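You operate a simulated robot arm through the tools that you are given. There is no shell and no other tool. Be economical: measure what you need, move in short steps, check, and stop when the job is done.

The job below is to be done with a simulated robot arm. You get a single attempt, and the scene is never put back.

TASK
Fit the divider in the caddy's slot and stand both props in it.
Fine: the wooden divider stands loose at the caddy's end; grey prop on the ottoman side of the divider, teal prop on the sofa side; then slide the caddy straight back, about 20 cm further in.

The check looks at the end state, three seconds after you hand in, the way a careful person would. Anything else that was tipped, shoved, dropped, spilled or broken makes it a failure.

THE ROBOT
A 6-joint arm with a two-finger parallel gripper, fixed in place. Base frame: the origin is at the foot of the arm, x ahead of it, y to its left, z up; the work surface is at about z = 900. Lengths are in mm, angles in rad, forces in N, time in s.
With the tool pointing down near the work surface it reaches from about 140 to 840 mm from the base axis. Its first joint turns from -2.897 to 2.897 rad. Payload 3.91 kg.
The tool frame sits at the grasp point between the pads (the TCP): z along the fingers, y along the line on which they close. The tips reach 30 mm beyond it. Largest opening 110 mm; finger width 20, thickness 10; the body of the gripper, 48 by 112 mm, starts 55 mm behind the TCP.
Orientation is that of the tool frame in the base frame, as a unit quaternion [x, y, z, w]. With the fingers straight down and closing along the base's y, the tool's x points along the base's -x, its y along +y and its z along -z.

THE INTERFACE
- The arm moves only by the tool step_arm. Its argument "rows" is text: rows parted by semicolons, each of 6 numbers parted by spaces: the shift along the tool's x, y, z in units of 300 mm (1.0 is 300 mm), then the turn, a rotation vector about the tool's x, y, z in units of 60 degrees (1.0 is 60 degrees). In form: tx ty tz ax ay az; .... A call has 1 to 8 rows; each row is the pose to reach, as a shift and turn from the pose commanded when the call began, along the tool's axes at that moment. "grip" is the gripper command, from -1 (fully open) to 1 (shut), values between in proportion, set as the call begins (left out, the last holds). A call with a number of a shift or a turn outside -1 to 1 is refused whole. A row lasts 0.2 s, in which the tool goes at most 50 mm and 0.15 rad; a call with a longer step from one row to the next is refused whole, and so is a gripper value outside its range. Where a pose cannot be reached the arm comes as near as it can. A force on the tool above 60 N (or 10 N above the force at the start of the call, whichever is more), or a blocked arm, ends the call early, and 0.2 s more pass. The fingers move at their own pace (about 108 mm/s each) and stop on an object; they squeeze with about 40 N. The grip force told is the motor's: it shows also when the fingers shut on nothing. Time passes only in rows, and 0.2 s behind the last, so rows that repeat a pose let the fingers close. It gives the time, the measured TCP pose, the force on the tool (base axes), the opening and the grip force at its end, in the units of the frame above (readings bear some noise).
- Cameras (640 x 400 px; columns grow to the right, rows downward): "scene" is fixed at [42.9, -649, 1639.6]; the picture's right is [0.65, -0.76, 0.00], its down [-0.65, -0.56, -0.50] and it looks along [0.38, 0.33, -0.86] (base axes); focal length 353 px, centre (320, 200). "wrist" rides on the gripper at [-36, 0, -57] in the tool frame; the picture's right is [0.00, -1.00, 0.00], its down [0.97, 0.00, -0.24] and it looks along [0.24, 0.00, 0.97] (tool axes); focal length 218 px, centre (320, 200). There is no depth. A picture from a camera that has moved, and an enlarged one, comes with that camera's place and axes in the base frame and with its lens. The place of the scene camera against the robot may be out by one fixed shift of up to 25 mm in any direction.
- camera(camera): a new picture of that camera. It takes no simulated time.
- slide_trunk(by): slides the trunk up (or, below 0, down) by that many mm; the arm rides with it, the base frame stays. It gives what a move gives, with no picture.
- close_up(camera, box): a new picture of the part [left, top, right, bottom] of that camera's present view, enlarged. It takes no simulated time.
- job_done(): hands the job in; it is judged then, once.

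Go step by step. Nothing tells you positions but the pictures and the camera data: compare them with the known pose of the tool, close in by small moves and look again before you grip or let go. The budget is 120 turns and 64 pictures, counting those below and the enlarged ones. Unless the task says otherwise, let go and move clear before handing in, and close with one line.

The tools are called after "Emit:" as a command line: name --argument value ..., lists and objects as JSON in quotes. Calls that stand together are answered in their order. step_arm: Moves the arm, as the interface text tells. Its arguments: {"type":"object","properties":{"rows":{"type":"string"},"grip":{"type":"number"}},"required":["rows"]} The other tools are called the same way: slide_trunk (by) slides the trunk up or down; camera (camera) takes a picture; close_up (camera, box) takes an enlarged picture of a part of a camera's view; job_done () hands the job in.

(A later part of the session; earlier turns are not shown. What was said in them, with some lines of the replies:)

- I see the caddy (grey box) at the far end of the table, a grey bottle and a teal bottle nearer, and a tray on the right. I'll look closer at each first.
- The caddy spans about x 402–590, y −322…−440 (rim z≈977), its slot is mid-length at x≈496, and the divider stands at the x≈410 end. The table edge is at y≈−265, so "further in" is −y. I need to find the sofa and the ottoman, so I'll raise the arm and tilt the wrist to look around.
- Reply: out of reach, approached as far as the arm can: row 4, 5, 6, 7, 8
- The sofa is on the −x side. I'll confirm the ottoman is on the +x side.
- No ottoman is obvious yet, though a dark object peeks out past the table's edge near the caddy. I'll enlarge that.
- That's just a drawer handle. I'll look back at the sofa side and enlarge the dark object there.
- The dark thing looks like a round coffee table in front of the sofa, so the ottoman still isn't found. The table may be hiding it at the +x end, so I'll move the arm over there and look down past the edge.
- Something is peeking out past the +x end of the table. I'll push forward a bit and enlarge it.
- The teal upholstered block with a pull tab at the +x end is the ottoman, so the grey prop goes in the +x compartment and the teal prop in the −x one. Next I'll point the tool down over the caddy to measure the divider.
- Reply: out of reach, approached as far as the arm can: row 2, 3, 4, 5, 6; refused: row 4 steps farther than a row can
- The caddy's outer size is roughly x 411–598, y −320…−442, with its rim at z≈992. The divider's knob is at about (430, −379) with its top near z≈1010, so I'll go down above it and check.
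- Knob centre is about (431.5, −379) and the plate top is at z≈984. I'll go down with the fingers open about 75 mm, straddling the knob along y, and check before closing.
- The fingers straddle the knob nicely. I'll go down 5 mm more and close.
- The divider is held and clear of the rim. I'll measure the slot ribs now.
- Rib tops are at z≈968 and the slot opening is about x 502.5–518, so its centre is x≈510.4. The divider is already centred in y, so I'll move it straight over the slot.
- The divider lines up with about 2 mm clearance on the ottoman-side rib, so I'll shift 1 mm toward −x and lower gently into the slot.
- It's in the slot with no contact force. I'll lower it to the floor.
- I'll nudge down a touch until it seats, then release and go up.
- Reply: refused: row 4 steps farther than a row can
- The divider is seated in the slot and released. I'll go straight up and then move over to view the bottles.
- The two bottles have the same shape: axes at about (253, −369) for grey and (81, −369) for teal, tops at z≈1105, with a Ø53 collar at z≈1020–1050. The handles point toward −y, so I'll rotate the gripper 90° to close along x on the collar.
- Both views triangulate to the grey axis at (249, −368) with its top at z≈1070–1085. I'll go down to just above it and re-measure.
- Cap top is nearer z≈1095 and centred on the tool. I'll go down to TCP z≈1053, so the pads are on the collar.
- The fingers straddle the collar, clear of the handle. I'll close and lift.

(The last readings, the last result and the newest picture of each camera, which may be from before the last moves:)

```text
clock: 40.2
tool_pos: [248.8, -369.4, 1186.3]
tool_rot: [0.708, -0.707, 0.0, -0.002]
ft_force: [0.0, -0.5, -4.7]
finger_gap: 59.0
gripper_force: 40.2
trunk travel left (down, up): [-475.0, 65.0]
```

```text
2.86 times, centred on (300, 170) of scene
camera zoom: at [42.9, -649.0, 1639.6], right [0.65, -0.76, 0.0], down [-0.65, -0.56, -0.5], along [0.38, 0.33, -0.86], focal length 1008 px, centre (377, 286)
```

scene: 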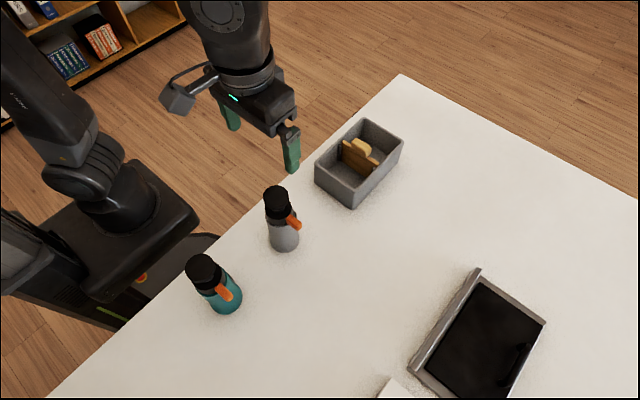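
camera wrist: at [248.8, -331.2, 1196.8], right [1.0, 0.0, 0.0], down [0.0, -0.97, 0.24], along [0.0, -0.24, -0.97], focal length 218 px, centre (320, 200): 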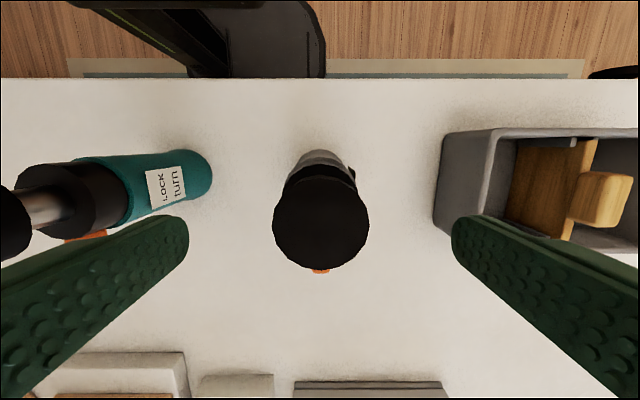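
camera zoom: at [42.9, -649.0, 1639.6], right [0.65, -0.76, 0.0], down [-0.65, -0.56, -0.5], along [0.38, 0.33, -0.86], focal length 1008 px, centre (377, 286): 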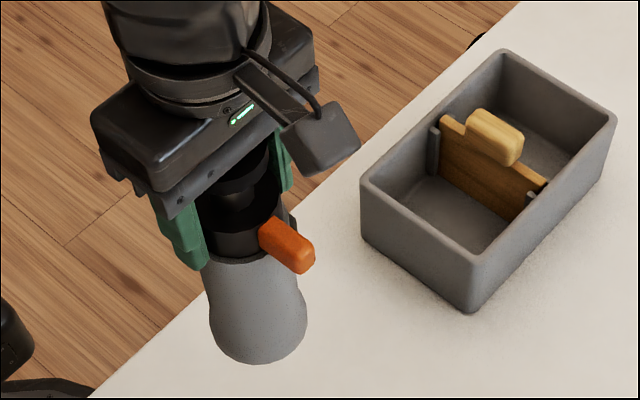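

The grey bottle is lifted with about 59 mm in the grip. I'll raise it a bit more and carry it over the ottoman-side compartment (target x≈558, y≈−380).

Emit:
step_arm --rows "0 -0.1 -0.1 0 0 0;0.01 -0.24 -0.12 0 0 0;0.02 -0.38 -0.12 0 0 0;0.037 -0.52 -0.12 0 0 0;0.037 -0.66 -0.12 0 0 0;0.037 -0.8 -0.12 0 0 0;0.037 -0.92 -0.12 0 0 0;0.037 -0.92 -0.12 0 0 0"

Emit:
camera --camera "wrist"

Emit:
close_up --camera "scene" --box '[290, 60, 430, 220]'

```text
clock: 42.0
tool_pos: [524.6, -378.2, 1224.3]
tool_rot: [0.708, -0.707, 0.002, -0.001]
ft_force: [0.0, 0.5, -5.0]
finger_gap: 59.1
gripper_force: 40.0
trunk travel left (down, up): [-475.0, 65.0]
```

```text
23 pictures are left
camera wrist: at [524.0, -342.2, 1281.3], right [1.0, 0.0, 0.0], down [0.0, -0.97, 0.24], along [0.0, -0.24, -0.97], focal length 218 px, centre (320, 200)
```

wrist: 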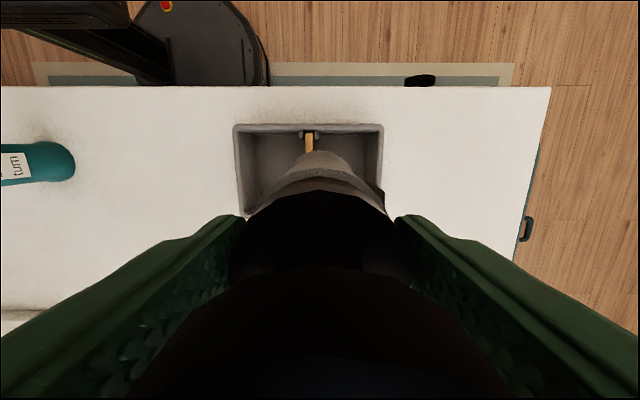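

```text
2.50 times, centred on (360, 140) of scene
camera zoom: at [42.9, -649.0, 1639.6], right [0.65, -0.76, 0.0], down [-0.65, -0.56, -0.5], along [0.38, 0.33, -0.86], focal length 882 px, centre (220, 350)
```

zoom: 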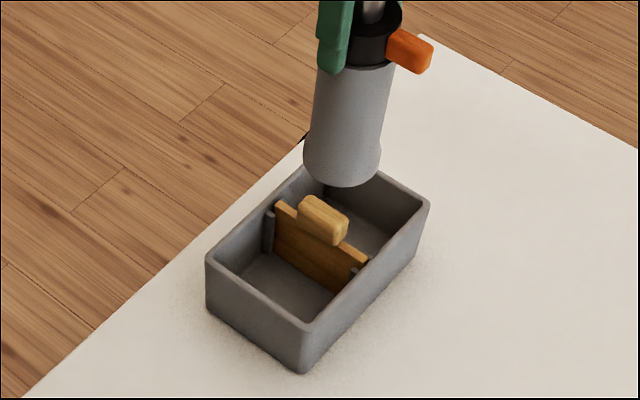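

From this view the caddy rim spans x 414–603 and the divider x≈505–515, so I'll centre the bottle at x≈558. I'll move over and lower to just above knob height.

Emit:
step_arm --rows "0.006 -0.06 0 0 0 0;0.006 -0.1113 0.03 0 0 0;0.006 -0.1113 0.1 0 0 0;0.006 -0.1113 0.16 0 0 0;0.006 -0.1113 0.18 0 0 0;0.006 -0.1113 0.18 0 0 0"

Emit:
close_up --camera "wrist" --box '[180, 60, 440, 222]'

Emit:
close_up --camera "scene" --box '[310, 70, 430, 200]'

```text
clock: 43.4
tool_pos: [557.9, -381.2, 1169.5]
tool_rot: [0.708, -0.706, 0.002, -0.001]
ft_force: [0.1, -0.7, -5.1]
finger_gap: 59.1
gripper_force: 40.1
trunk travel left (down, up): [-475.0, 65.0]
```

```text
2.46 times, centred on (310, 141) of wrist
camera zoom: at [557.7, -344.4, 1226.7], right [1.0, 0.0, 0.0], down [0.0, -0.97, 0.24], along [0.0, -0.24, -0.97], focal length 537 px, centre (345, 345)
```

zoom: 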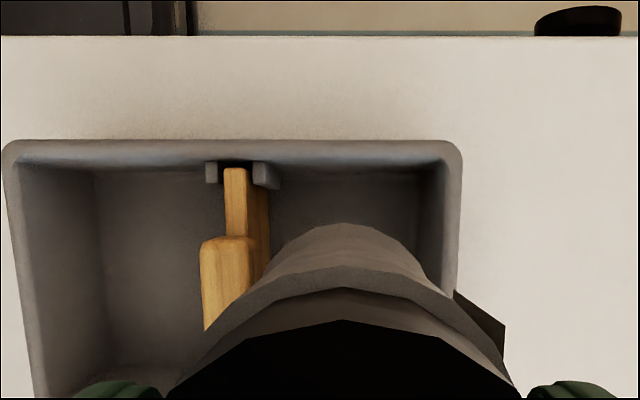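

```text
3.08 times, centred on (370, 135) of scene
camera zoom: at [42.9, -649.0, 1639.6], right [0.65, -0.76, 0.0], down [-0.65, -0.56, -0.5], along [0.38, 0.33, -0.86], focal length 1086 px, centre (166, 400)
```

zoom: 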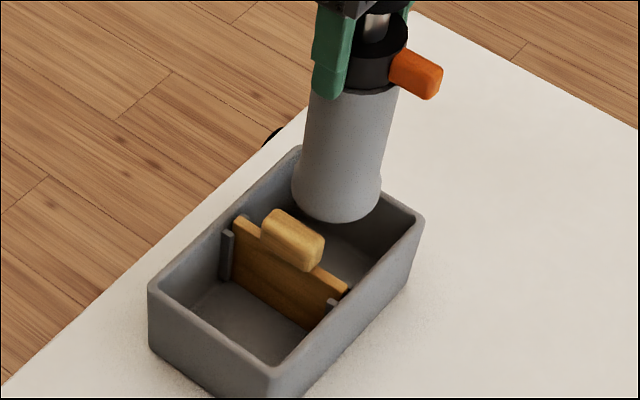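

The clearances look balanced at about 3–4 mm each side. I'll lower slowly.

Emit:
step_arm --rows "0 -0.003 0.03 0 0 0;0 -0.003 0.06 0 0 0;0 -0.003 0.09 0 0 0;0 -0.003 0.12 0 0 0;0 -0.003 0.15 0 0 0;0 -0.003 0.18 0 0 0;0 -0.003 0.21 0 0 0;0 -0.003 0.24 0 0 0"

Emit:
close_up --camera "scene" --box '[310, 70, 430, 200]'

```text
clock: 45.2
tool_pos: [560.5, -381.0, 1098.9]
tool_rot: [0.707, -0.707, 0.002, -0.001]
ft_force: [-0.5, 0.8, -4.3]
finger_gap: 59.3
gripper_force: 40.0
trunk travel left (down, up): [-475.0, 65.0]
```

```text
3.08 times, centred on (370, 135) of scene
camera zoom: at [42.9, -649.0, 1639.6], right [0.65, -0.76, 0.0], down [-0.65, -0.56, -0.5], along [0.38, 0.33, -0.86], focal length 1086 px, centre (166, 400)
```

zoom: 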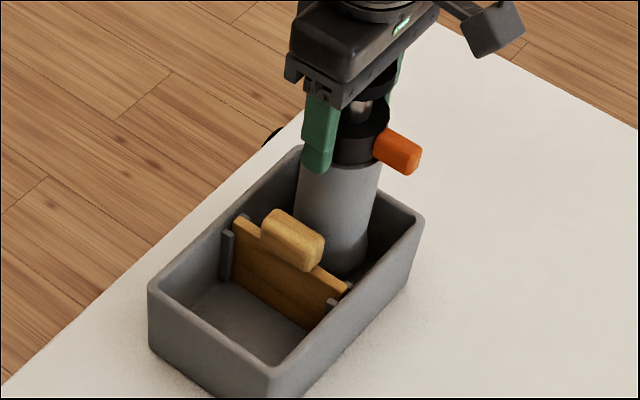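

Emit:
step_arm --rows "0 0 0.03 0 0 0;0 0 0.06 0 0 0;0 0 0.09 0 0 0;0 0 0.115 0 0 0;0 0 0.13 0 0 0;0 0 0.14 0 0 0;0 0 0.148 0 0 0;0 0 0.155 0 0 0"

Emit:
close_up --camera "scene" --box '[310, 70, 430, 200]'

```text
clock: 47.0
tool_pos: [559.6, -380.7, 1054.9]
tool_rot: [0.708, -0.706, 0.005, 0.0]
ft_force: [7.3, -2.6, 32.2]
finger_gap: 59.8
gripper_force: 40.3
trunk travel left (down, up): [-475.0, 65.0]
```

```text
3.08 times, centred on (370, 135) of scene
camera zoom: at [42.9, -649.0, 1639.6], right [0.65, -0.76, 0.0], down [-0.65, -0.56, -0.5], along [0.38, 0.33, -0.86], focal length 1086 px, centre (166, 400)
```

zoom: 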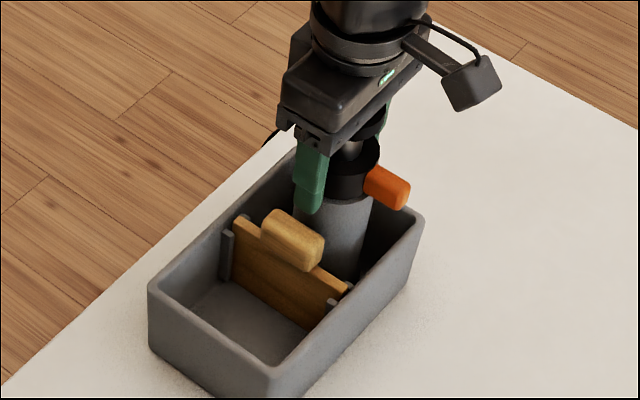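

The bottle is seated on the caddy floor. I'll ease off, release, and go straight up.

Emit:
step_arm --rows "0 0 -0.007 0 0 0;0 0 -0.007 0 0 0"

Emit:
step_arm --rows "0 0 0 0 0 0;0 0 0 0 0 0;0 0 0 0 0 0" --grip -0.5

Emit:
step_arm --rows "0 0 -0.05 0 0 0;0 0 -0.12 0 0 0;0 0 -0.22 0 0 0;0 0 -0.35 0 0 0;0 0 -0.5 0 0 0;0 0 -0.62 0 0 0"

Emit:
close_up --camera "scene" --box '[310, 70, 430, 200]'

```text
clock: 47.6
tool_pos: [558.8, -380.1, 1054.0]
tool_rot: [0.708, -0.706, 0.002, 0.0]
ft_force: [9.6, -3.2, 23.9]
finger_gap: 59.1
gripper_force: 39.8
trunk travel left (down, up): [-475.0, 65.0]
```

```text
clock: 48.4
tool_pos: [559.8, -380.7, 1053.1]
tool_rot: [0.708, -0.706, 0.0, 0.0]
ft_force: [-1.1, 1.2, 0.9]
finger_gap: 82.7
gripper_force: 0.0
trunk travel left (down, up): [-475.0, 65.0]
```

```text
clock: 49.8
tool_pos: [558.4, -379.2, 1240.3]
tool_rot: [0.709, -0.706, 0.001, -0.001]
ft_force: [0.1, 0.0, 0.6]
finger_gap: 82.5
gripper_force: 0.1
trunk travel left (down, up): [-475.0, 65.0]
```

```text
3.08 times, centred on (370, 135) of scene
camera zoom: at [42.9, -649.0, 1639.6], right [0.65, -0.76, 0.0], down [-0.65, -0.56, -0.5], along [0.38, 0.33, -0.86], focal length 1086 px, centre (166, 400)
```

zoom: 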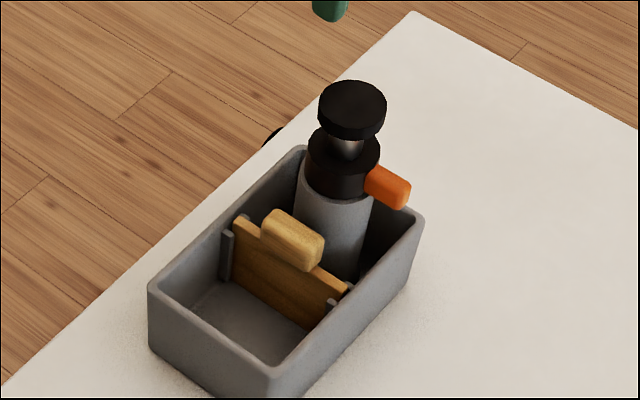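

The grey bottle stands well in the ottoman-side compartment. The teal bottle's axis is about (73, −368), so I'll go there next.

Emit:
step_arm --rows "0 0.12 0 0 0 0;0 0.26 0 0 0 0;0 0.4 0 0 0 0;0 0.54 0 0 0 0;0 0.68 0 0 0 0;0 0.82 0 0 0 0;0 0.96 0 0 0 0" --grip -1

Emit:
step_arm --rows "-0.037 0.14 0 0 0 0;-0.037 0.28 0 0 0 0;-0.037 0.42 0 0 0 0;-0.037 0.56 0.05 0 0 0;-0.037 0.658 0.12 0 0 0;-0.037 0.658 0.24 0 0 0;-0.037 0.658 0.33 0 0 0;-0.037 0.658 0.33 0 0 0"

Emit:
camera --camera "wrist"

```text
clock: 51.4
tool_pos: [269.5, -382.0, 1239.2]
tool_rot: [0.707, -0.707, 0.002, -0.001]
ft_force: [-0.3, 0.4, -0.1]
finger_gap: 109.7
gripper_force: 0.1
trunk travel left (down, up): [-475.0, 65.0]
```

```text
clock: 53.2
tool_pos: [72.9, -369.3, 1139.9]
tool_rot: [0.708, -0.706, 0.002, -0.001]
ft_force: [0.4, 0.6, 0.0]
finger_gap: 110.0
gripper_force: 0.1
trunk travel left (down, up): [-475.0, 65.0]
```

```text
16 pictures are left
camera wrist: at [72.6, -333.3, 1195.6], right [1.0, 0.0, 0.0], down [0.0, -0.97, 0.24], along [0.0, -0.24, -0.97], focal length 218 px, centre (320, 200)
```

wrist: 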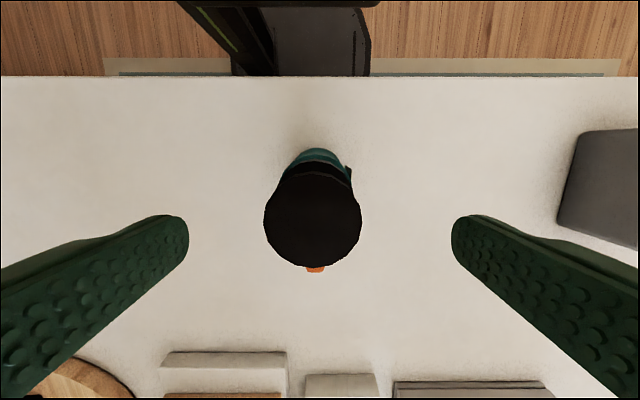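

The cap is about 4 mm toward −x of the tool. I'll correct that, go down to the collar, grip and lift.

Emit:
step_arm --rows "0 0.0127 0.07 0 0 0;0 0.0127 0.14 0 0 0;0 0.0127 0.2 0 0 0;0 0.0127 0.25 0 0 0;0 0.0127 0.29 0 0 0;0 0.0127 0.29 0 0 0"

Emit:
step_arm --rows "0 0 0 0 0 0;0 0 0 0 0 0;0 0 0 0 0 0;0 0 0 0 0 0" --grip 1

Emit:
step_arm --rows "0 0 -0.03 0 0 0;0 0 -0.1 0 0 0;0 0 -0.2 0 0 0;0 0 -0.32 0 0 0;0 0 -0.45 0 0 0;0 0 -0.56 0 0 0"

Emit:
camera --camera "scene"

```text
clock: 54.6
tool_pos: [71.8, -370.2, 1052.0]
tool_rot: [0.708, -0.706, 0.0, 0.0]
ft_force: [0.1, -1.3, -0.2]
finger_gap: 109.9
gripper_force: 0.1
trunk travel left (down, up): [-475.0, 65.0]
```

```text
clock: 55.6
tool_pos: [70.9, -370.4, 1051.5]
tool_rot: [0.708, -0.707, 0.002, 0.0]
ft_force: [-0.8, 0.3, 0.1]
finger_gap: 59.3
gripper_force: 39.8
trunk travel left (down, up): [-475.0, 65.0]
```

```text
clock: 57.0
tool_pos: [69.3, -370.5, 1220.3]
tool_rot: [0.708, -0.706, 0.002, -0.001]
ft_force: [0.0, -0.2, -5.9]
finger_gap: 59.2
gripper_force: 39.5
trunk travel left (down, up): [-475.0, 65.0]
```

```text
15 pictures are left
```

scene: 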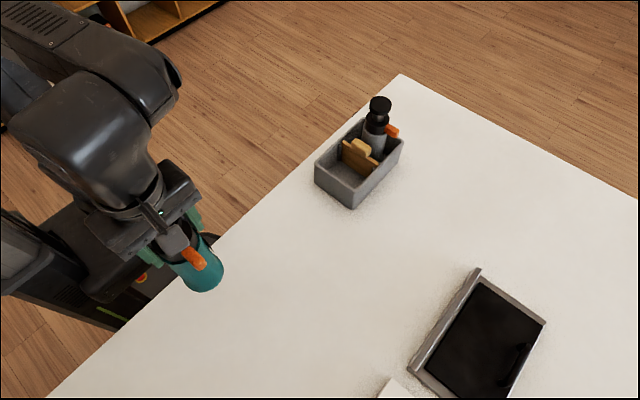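

The teal bottle is held. I'll carry it over the sofa-side compartment (x≈459.5, y≈−380).

Emit:
step_arm --rows "0 -0.1 0 0 0 0;0 -0.24 0 0 0 0;0 -0.38 0 0 0 0;0.032 -0.52 0 0 0 0;0.032 -0.66 0 0 0 0;0.032 -0.8 0 0 0 0;0.032 -0.92 0 0 0 0;0.032 -0.92 0 0 0 0"

Emit:
step_arm --rows "0 -0.12 0 0 0 0;0 -0.24 0.02 0 0 0;0 -0.34 0.06 0 0 0;0 -0.38 0.12 0 0 0;0 -0.38 0.16 0 0 0;0 -0.38 0.16 0 0 0"

Emit:
close_up --camera "wrist" --box '[180, 60, 500, 260]'

Emit:
close_up --camera "scene" --box '[300, 70, 420, 220]'

```text
clock: 58.8
tool_pos: [346.2, -380.1, 1221.2]
tool_rot: [-0.707, 0.707, -0.001, 0.0]
ft_force: [-0.2, 0.4, -4.4]
finger_gap: 59.4
gripper_force: 39.9
trunk travel left (down, up): [-475.0, 65.0]
```

```text
clock: 60.2
tool_pos: [459.9, -380.3, 1173.9]
tool_rot: [-0.707, 0.707, -0.001, 0.0]
ft_force: [-0.8, 0.3, -5.7]
finger_gap: 59.3
gripper_force: 39.9
trunk travel left (down, up): [-475.0, 65.0]
```

```text
2.00 times, centred on (340, 160) of wrist
camera zoom: at [459.3, -343.4, 1230.0], right [1.0, 0.0, 0.0], down [0.0, -0.97, 0.24], along [0.0, -0.24, -0.97], focal length 436 px, centre (280, 280)
```

zoom: 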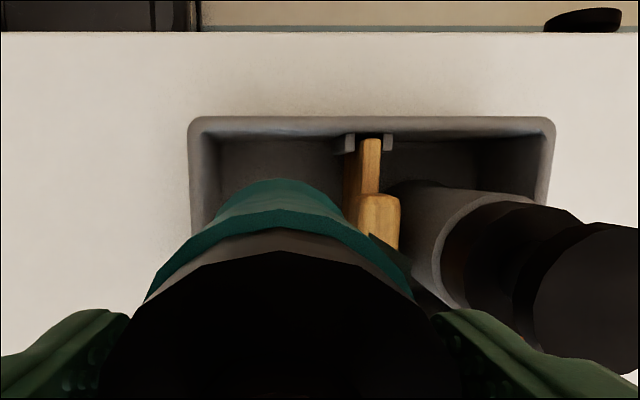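

```text
2.67 times, centred on (360, 145) of scene
camera zoom: at [42.9, -649.0, 1639.6], right [0.65, -0.76, 0.0], down [-0.65, -0.56, -0.5], along [0.38, 0.33, -0.86], focal length 941 px, centre (213, 347)
```

zoom: 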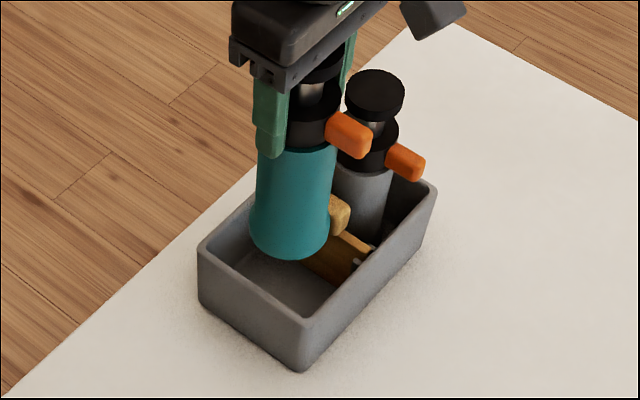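

The teal bottle is centred between the end wall (≈420) and the knob (≈499). I'll lower it.

Emit:
step_arm --rows "0 0 0.03 0 0 0;0 0 0.06 0 0 0;0 0 0.09 0 0 0;0 0 0.12 0 0 0;0 0 0.15 0 0 0;0 0 0.18 0 0 0;0 0 0.21 0 0 0;0 0 0.24 0 0 0"

Emit:
step_arm --rows "0 0 0.03 0 0 0;0 0 0.06 0 0 0;0 0 0.09 0 0 0;0 0 0.12 0 0 0;0 0 0.14 0 0 0;0 0 0.15 0 0 0;0 0 0.157 0 0 0;0 0 0.162 0 0 0"

Emit:
close_up --camera "scene" --box '[300, 70, 420, 220]'

```text
clock: 62.0
tool_pos: [461.3, -378.8, 1101.0]
tool_rot: [0.708, -0.706, 0.0, 0.0]
ft_force: [0.8, 0.9, -5.9]
finger_gap: 59.2
gripper_force: 39.8
trunk travel left (down, up): [-475.0, 65.0]
```

```text
clock: 63.8
tool_pos: [460.9, -378.4, 1055.3]
tool_rot: [0.707, -0.707, 0.005, 0.0]
ft_force: [6.3, -2.5, 31.7]
finger_gap: 59.5
gripper_force: 40.3
trunk travel left (down, up): [-475.0, 65.0]
```

```text
2.67 times, centred on (360, 145) of scene
camera zoom: at [42.9, -649.0, 1639.6], right [0.65, -0.76, 0.0], down [-0.65, -0.56, -0.5], along [0.38, 0.33, -0.86], focal length 941 px, centre (213, 347)
```

zoom: 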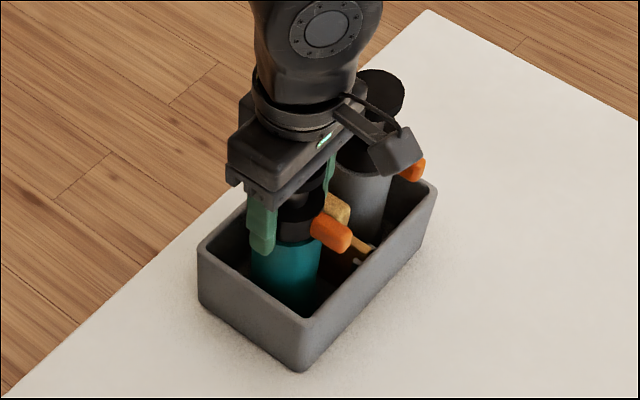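

Seated. I'll ease off, release and rise straight up.

Emit:
step_arm --rows "0 0 -0.007 0 0 0;0 0 -0.007 0 0 0"

Emit:
step_arm --rows "0 0 0 0 0 0;0 0 0 0 0 0;0 0 0 0 0 0" --grip -0.5

Emit:
step_arm --rows "0 0 -0.05 0 0 0;0 0 -0.12 0 0 0;0 0 -0.22 0 0 0;0 0 -0.35 0 0 0;0 0 -0.5 0 0 0;0 0 -0.62 0 0 0"

Emit:
camera --camera "scene"

```text
clock: 64.4
tool_pos: [460.8, -379.5, 1056.1]
tool_rot: [0.708, -0.706, 0.002, -0.001]
ft_force: [6.6, -3.2, 21.1]
finger_gap: 59.4
gripper_force: 40.1
trunk travel left (down, up): [-475.0, 65.0]
```

```text
clock: 65.2
tool_pos: [460.2, -379.6, 1053.7]
tool_rot: [-0.707, 0.707, -0.001, 0.0]
ft_force: [0.0, 0.5, 0.2]
finger_gap: 82.5
gripper_force: 0.1
trunk travel left (down, up): [-475.0, 65.0]
```

```text
clock: 66.6
tool_pos: [460.0, -378.4, 1241.2]
tool_rot: [0.707, -0.707, 0.002, -0.001]
ft_force: [0.2, -0.1, 0.1]
finger_gap: 82.6
gripper_force: 0.0
trunk travel left (down, up): [-475.0, 65.0]
```

```text
11 pictures are left
```

scene: 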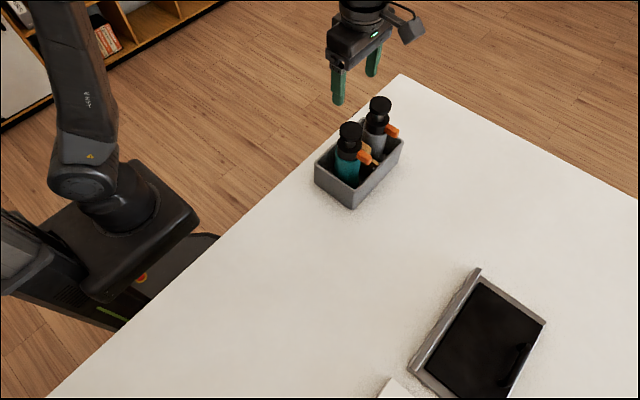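

Both bottles are standing. To slide the caddy I'll push low on its +y wall with both fingers spread along x, so it stays straight. First I'll turn the gripper 180° so the box on its side stays away from the bottles.

Emit:
step_arm --rows "0 0 0 0 0 0.14;0 0 0 0 0 0.28;0 0 0 0 0 0.42;0 0 0 0 0 0.56;0 0 0 0 0 0.7;0 0 0 0 0 0.84;0 0 0 0 0 0.98" --grip -1

Emit:
step_arm --rows "0 0 0 0 0 0.14;0 0 0 0 0 0.28;0 0 0 0 0 0.42;0 0 0 0 0 0.56;0 0 0 0 0 0.7;0 0 0 0 0 0.84;0 0 0 0 0 0.98"

Emit:
step_arm --rows "0 0 0 0 0 0.14;0 0 0 0 0 0.28;0 0 0 0 0 0.42;0 0 0 0 0 0.56;0 0 0 0 0 0.7;0 0 0 0 0 0.84;0 0 0 0 0 0.98;0 0 0 0 0 1.0"

```text
clock: 68.2
tool_pos: [459.9, -378.7, 1240.6]
tool_rot: [-0.268, 0.963, -0.001, 0.001]
ft_force: [0.1, -0.2, 0.8]
finger_gap: 110.2
gripper_force: 0.0
trunk travel left (down, up): [-475.0, 65.0]
```

```text
clock: 69.8
tool_pos: [459.7, -379.5, 1240.4]
tool_rot: [0.24, 0.971, 0.0, 0.002]
ft_force: [-0.1, -0.1, -0.8]
finger_gap: 110.0
gripper_force: 0.1
trunk travel left (down, up): [-475.0, 65.0]
```

```text
clock: 71.6
tool_pos: [459.9, -379.4, 1241.6]
tool_rot: [0.692, 0.721, 0.001, 0.002]
ft_force: [0.7, 0.5, 0.8]
finger_gap: 109.9
gripper_force: 0.1
trunk travel left (down, up): [-475.0, 65.0]
```

Emit:
step_arm --rows "0.1 0.05 0 0 0 0.02;0.22 0.1 0 0 0 0.0393;0.34 0.15 0 0 0 0.0393;0.393 0.18 0 0 0 0.0393;0.393 0.18 0 0 0 0.0393"

Emit:
step_arm --rows "0 0 0.12 0 -0.085 0;0 0 0.26 0 -0.17 0;0 0 0.4 0 -0.17 0;0 0 0.54 0 -0.17 0;0 0 0.66 0 -0.17 0;0 0 0.66 0 -0.17 0"

Emit:
camera --camera "scene"

```text
clock: 72.8
tool_pos: [509.8, -259.0, 1239.8]
tool_rot: [0.706, 0.708, 0.001, 0.002]
ft_force: [0.0, -0.4, -0.3]
finger_gap: 109.9
gripper_force: 0.1
trunk travel left (down, up): [-475.0, 65.0]
```

```text
clock: 74.2
tool_pos: [509.6, -258.7, 1042.8]
tool_rot: [0.704, 0.705, -0.062, 0.064]
ft_force: [0.2, 0.1, -0.6]
finger_gap: 109.8
gripper_force: 0.2
trunk travel left (down, up): [-475.0, 65.0]
```

```text
10 pictures are left
```

scene: 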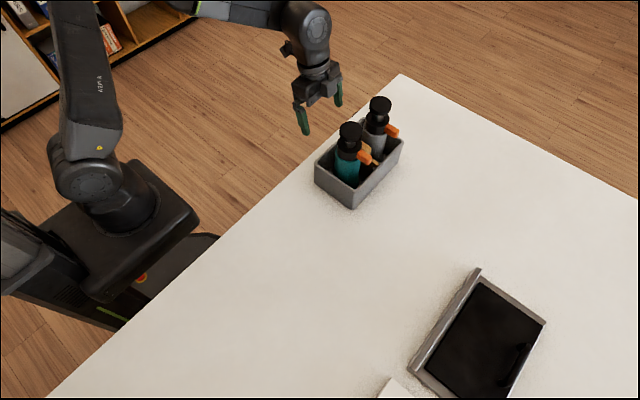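

The tilt is right, with the fingertips leaning toward −y. I'll lower beside the caddy's +y wall, inside the table edge.

Emit:
step_arm --rows "0.0145 0 0.08 0 0 0;0.029 0 0.16 0 0 0;0.0434 0 0.24 0 0 0;0.0523 0 0.29 0 0 0;0.0578 0 0.3215 0 0 0;0.0578 0 0.3215 0 0 0"

Emit:
close_up --camera "scene" --box '[280, 60, 440, 220]'

Emit:
camera --camera "wrist"

```text
clock: 75.6
tool_pos: [509.8, -258.8, 944.2]
tool_rot: [0.704, 0.705, -0.062, 0.064]
ft_force: [-0.6, -0.1, -0.3]
finger_gap: 110.2
gripper_force: 0.0
trunk travel left (down, up): [-475.0, 65.0]
```

```text
2.50 times, centred on (360, 140) of scene
camera zoom: at [42.9, -649.0, 1639.6], right [0.65, -0.76, 0.0], down [-0.65, -0.56, -0.5], along [0.38, 0.33, -0.86], focal length 882 px, centre (220, 350)
```

zoom: 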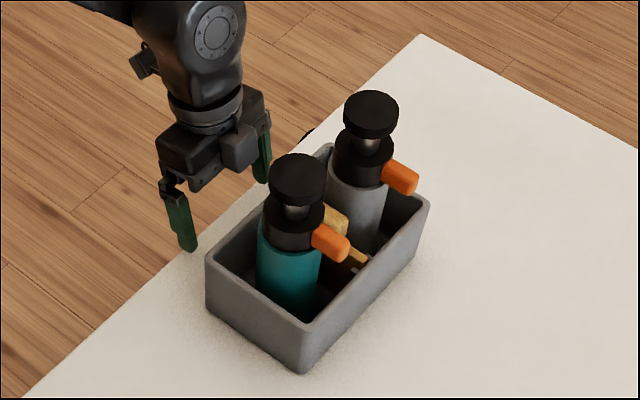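

```text
8 pictures are left
camera wrist: at [508.7, -283.9, 1006.9], right [-1.0, 0.0, 0.0], down [0.0, 1.0, 0.06], along [0.0, 0.06, -1.0], focal length 218 px, centre (320, 200)
```

wrist: 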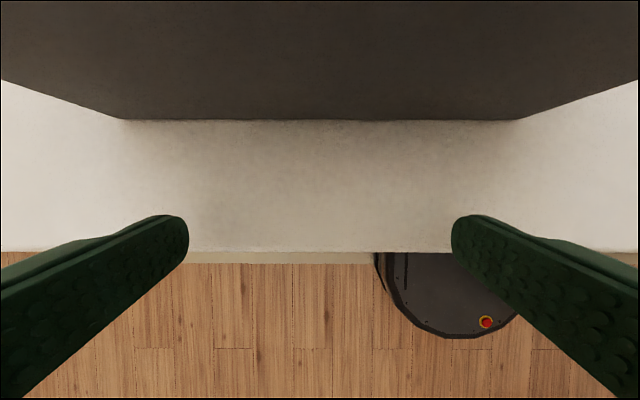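

The caddy's +y face is at y≈−316.5 and I'm centred in x at 509. I'll raise 12 mm so the gripper clears the rim, then move up near the wall.

Emit:
step_arm --rows "-0.0071 0 -0.0394 0 0 0;-0.0465 0 -0.0323 0 0 0;-0.0859 0 -0.0252 0 0 0;-0.1186 0 -0.0194 0 0 0;-0.1252 0 -0.0182 0 0 0;-0.1252 0 -0.0182 0 0 0"

Emit:
close_up --camera "scene" --box '[300, 80, 420, 220]'

```text
clock: 77.0
tool_pos: [508.8, -296.1, 957.7]
tool_rot: [0.704, 0.705, -0.062, 0.065]
ft_force: [0.0, -0.8, -0.4]
finger_gap: 110.1
gripper_force: 0.0
trunk travel left (down, up): [-475.0, 65.0]
```

```text
2.86 times, centred on (360, 150) of scene
camera zoom: at [42.9, -649.0, 1639.6], right [0.65, -0.76, 0.0], down [-0.65, -0.56, -0.5], along [0.38, 0.33, -0.86], focal length 1008 px, centre (206, 343)
```

zoom: 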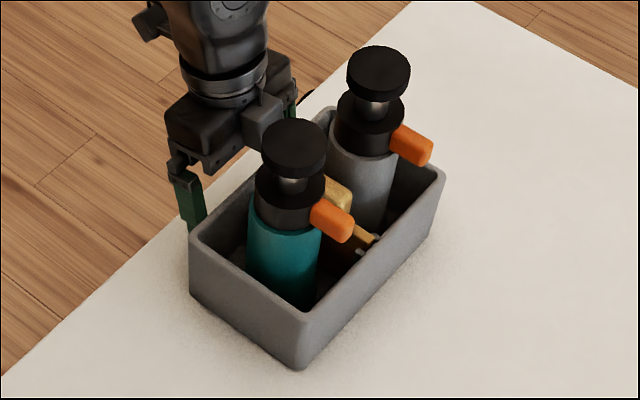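

About 5 mm to contact now. I'll push slowly and check forces and bottles.

Emit:
step_arm --rows "-0.0066 0 0.0012 0 0 0;-0.0164 0 0.003 0 0 0;-0.0295 0 0.0053 0 0 0;-0.0459 0 0.0083 0 0 0;-0.0656 0 0.0118 0 0 0;-0.0853 0 0.0153 0 0 0;-0.1017 0 0.0183 0 0 0;-0.1115 0 0.0201 0 0 0"

Emit:
close_up --camera "scene" --box '[300, 80, 440, 240]'

```text
clock: 78.8
tool_pos: [510.6, -328.1, 957.0]
tool_rot: [0.703, 0.705, -0.062, 0.065]
ft_force: [-0.3, 8.1, 5.2]
finger_gap: 110.0
gripper_force: 0.0
trunk travel left (down, up): [-475.0, 65.0]
```

```text
2.50 times, centred on (370, 160) of scene
camera zoom: at [42.9, -649.0, 1639.6], right [0.65, -0.76, 0.0], down [-0.65, -0.56, -0.5], along [0.38, 0.33, -0.86], focal length 882 px, centre (195, 300)
```

zoom: 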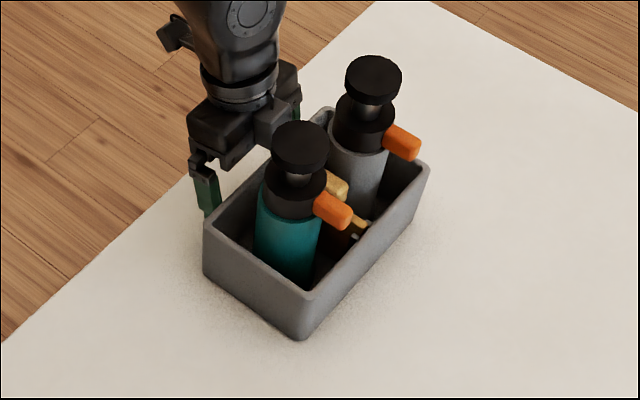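

It's sliding straight and upright at about 8 N, so I'll continue.

Emit:
step_arm --rows "-0.0131 0 0.0024 0 0 0;-0.0361 0 0.0065 0 0 0;-0.0623 0 0.0112 0 0 0;-0.0886 0 0.0159 0 0 0;-0.1148 0 0.0207 0 0 0;-0.141 0 0.0254 0 0 0;-0.164 0 0.0295 0 0 0;-0.1771 0 0.0319 0 0 0"

Emit:
step_arm --rows "-0.0131 0 0.0024 0 0 0;-0.0361 0 0.0065 0 0 0;-0.0623 0 0.0112 0 0 0;-0.0886 0 0.0159 0 0 0;-0.1148 0 0.0207 0 0 0;-0.141 0 0.0254 0 0 0;-0.164 0 0.0295 0 0 0;-0.1771 0 0.0319 0 0 0"

Emit:
camera --camera "scene"

```text
clock: 80.6
tool_pos: [510.5, -383.4, 957.0]
tool_rot: [0.704, 0.704, -0.063, 0.064]
ft_force: [-0.8, 5.4, 0.2]
finger_gap: 110.1
gripper_force: 0.1
trunk travel left (down, up): [-475.0, 65.0]
```

```text
clock: 82.4
tool_pos: [509.2, -436.9, 957.6]
tool_rot: [0.704, 0.704, -0.063, 0.064]
ft_force: [-0.2, 8.2, 3.6]
finger_gap: 110.1
gripper_force: 0.0
trunk travel left (down, up): [-475.0, 65.0]
```

```text
5 pictures are left
```

scene: 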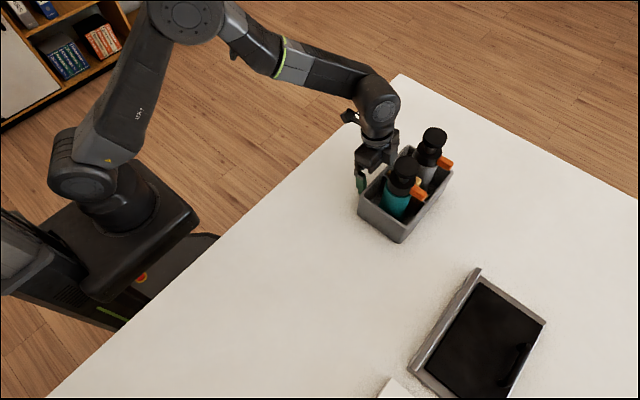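

Emit:
step_arm --rows "-0.0131 0 0.0024 0 0 0;-0.0361 0 0.0065 0 0 0;-0.0623 0 0.0112 0 0 0;-0.0886 0 0.0159 0 0 0;-0.1148 0 0.0207 0 0 0;-0.141 0 0.0254 0 0 0;-0.164 0 0.0295 0 0 0;-0.1771 0 0.0319 0 0 0"

Emit:
step_arm --rows "-0.01 0 0.0018 0 0 0;-0.023 0 0.0041 0 0 0;-0.033 0 0.0059 0 0 0;-0.036 0 0.0065 0 0 0;-0.036 0 0.0065 0 0 0"

Emit:
close_up --camera "scene" --box '[330, 100, 530, 280]'

```text
clock: 84.2
tool_pos: [510.7, -491.5, 958.3]
tool_rot: [0.704, 0.705, -0.063, 0.065]
ft_force: [0.1, 6.1, 2.4]
finger_gap: 110.0
gripper_force: 0.1
trunk travel left (down, up): [-475.0, 65.0]
```

```text
clock: 85.4
tool_pos: [511.2, -501.7, 958.0]
tool_rot: [0.703, 0.705, -0.062, 0.065]
ft_force: [0.0, 9.5, 5.6]
finger_gap: 109.7
gripper_force: 0.1
trunk travel left (down, up): [-475.0, 65.0]
```

```text
2.22 times, centred on (430, 190) of scene
camera zoom: at [42.9, -649.0, 1639.6], right [0.65, -0.76, 0.0], down [-0.65, -0.56, -0.5], along [0.38, 0.33, -0.86], focal length 784 px, centre (76, 222)
```

zoom: 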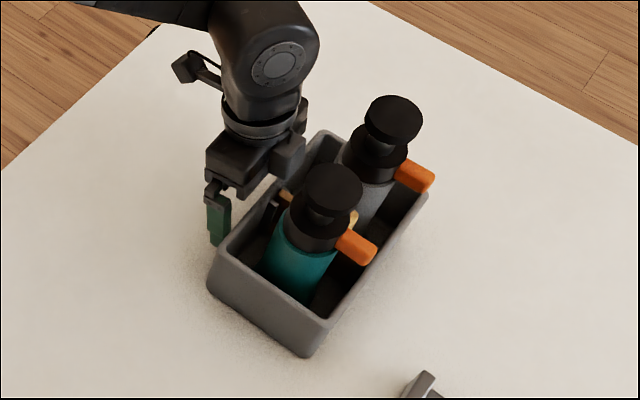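

The caddy's corner has moved about 201 mm straight back with everything upright. I'll back away in +y and then rise.

Emit:
step_arm --rows "0.016 0 -0.003 0 0 0;0.08 0 -0.0144 0 0 0;0.18 0 -0.0324 0 0 0;0.3 0 -0.054 0 0 0;0.36 0 -0.16 0 0 0;0.36 0 -0.31 0 0 0;0.36 0 -0.46 0 0 0;0.36 0 -0.6 0 0 0"

Emit:
camera --camera "scene"

Emit:
close_up --camera "scene" --box '[340, 120, 500, 280]'

```text
clock: 87.2
tool_pos: [509.3, -365.1, 1116.8]
tool_rot: [0.704, 0.705, -0.062, 0.064]
ft_force: [0.1, -0.6, -0.2]
finger_gap: 110.0
gripper_force: 0.0
trunk travel left (down, up): [-475.0, 65.0]
```

```text
3 pictures are left
```

scene: 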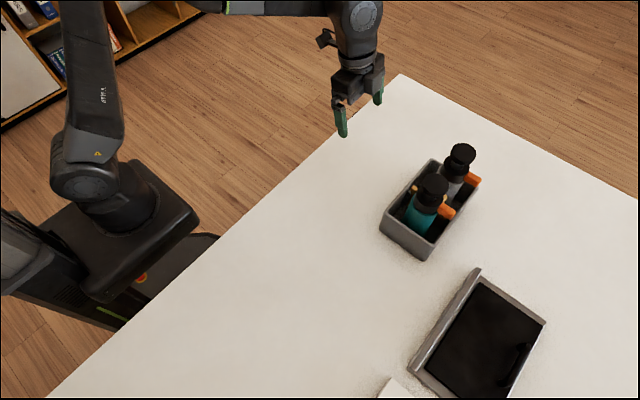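

```text
2.50 times, centred on (420, 200) of scene
camera zoom: at [42.9, -649.0, 1639.6], right [0.65, -0.76, 0.0], down [-0.65, -0.56, -0.5], along [0.38, 0.33, -0.86], focal length 882 px, centre (70, 200)
```

zoom: 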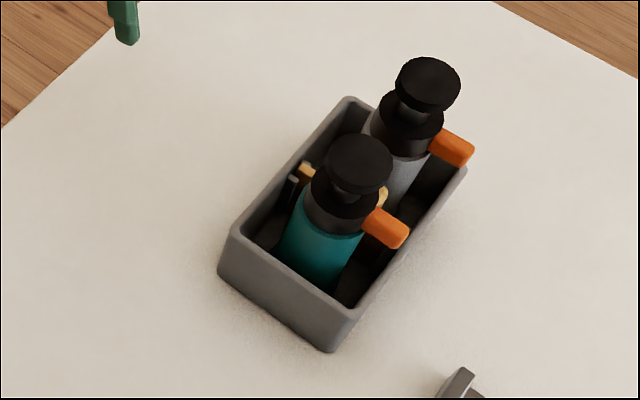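

The divider is in its slot, both bottles stand in their compartments, the caddy has moved about 20 cm straight back, and the arm is clear. I'm handing in.

Emit:
job_done

```text
The job is handed in.
```

I handed the job in: the divider is in the slot, the grey prop is on the ottoman side, the teal prop is on the sofa side, and the caddy has moved about 20 cm straight back.
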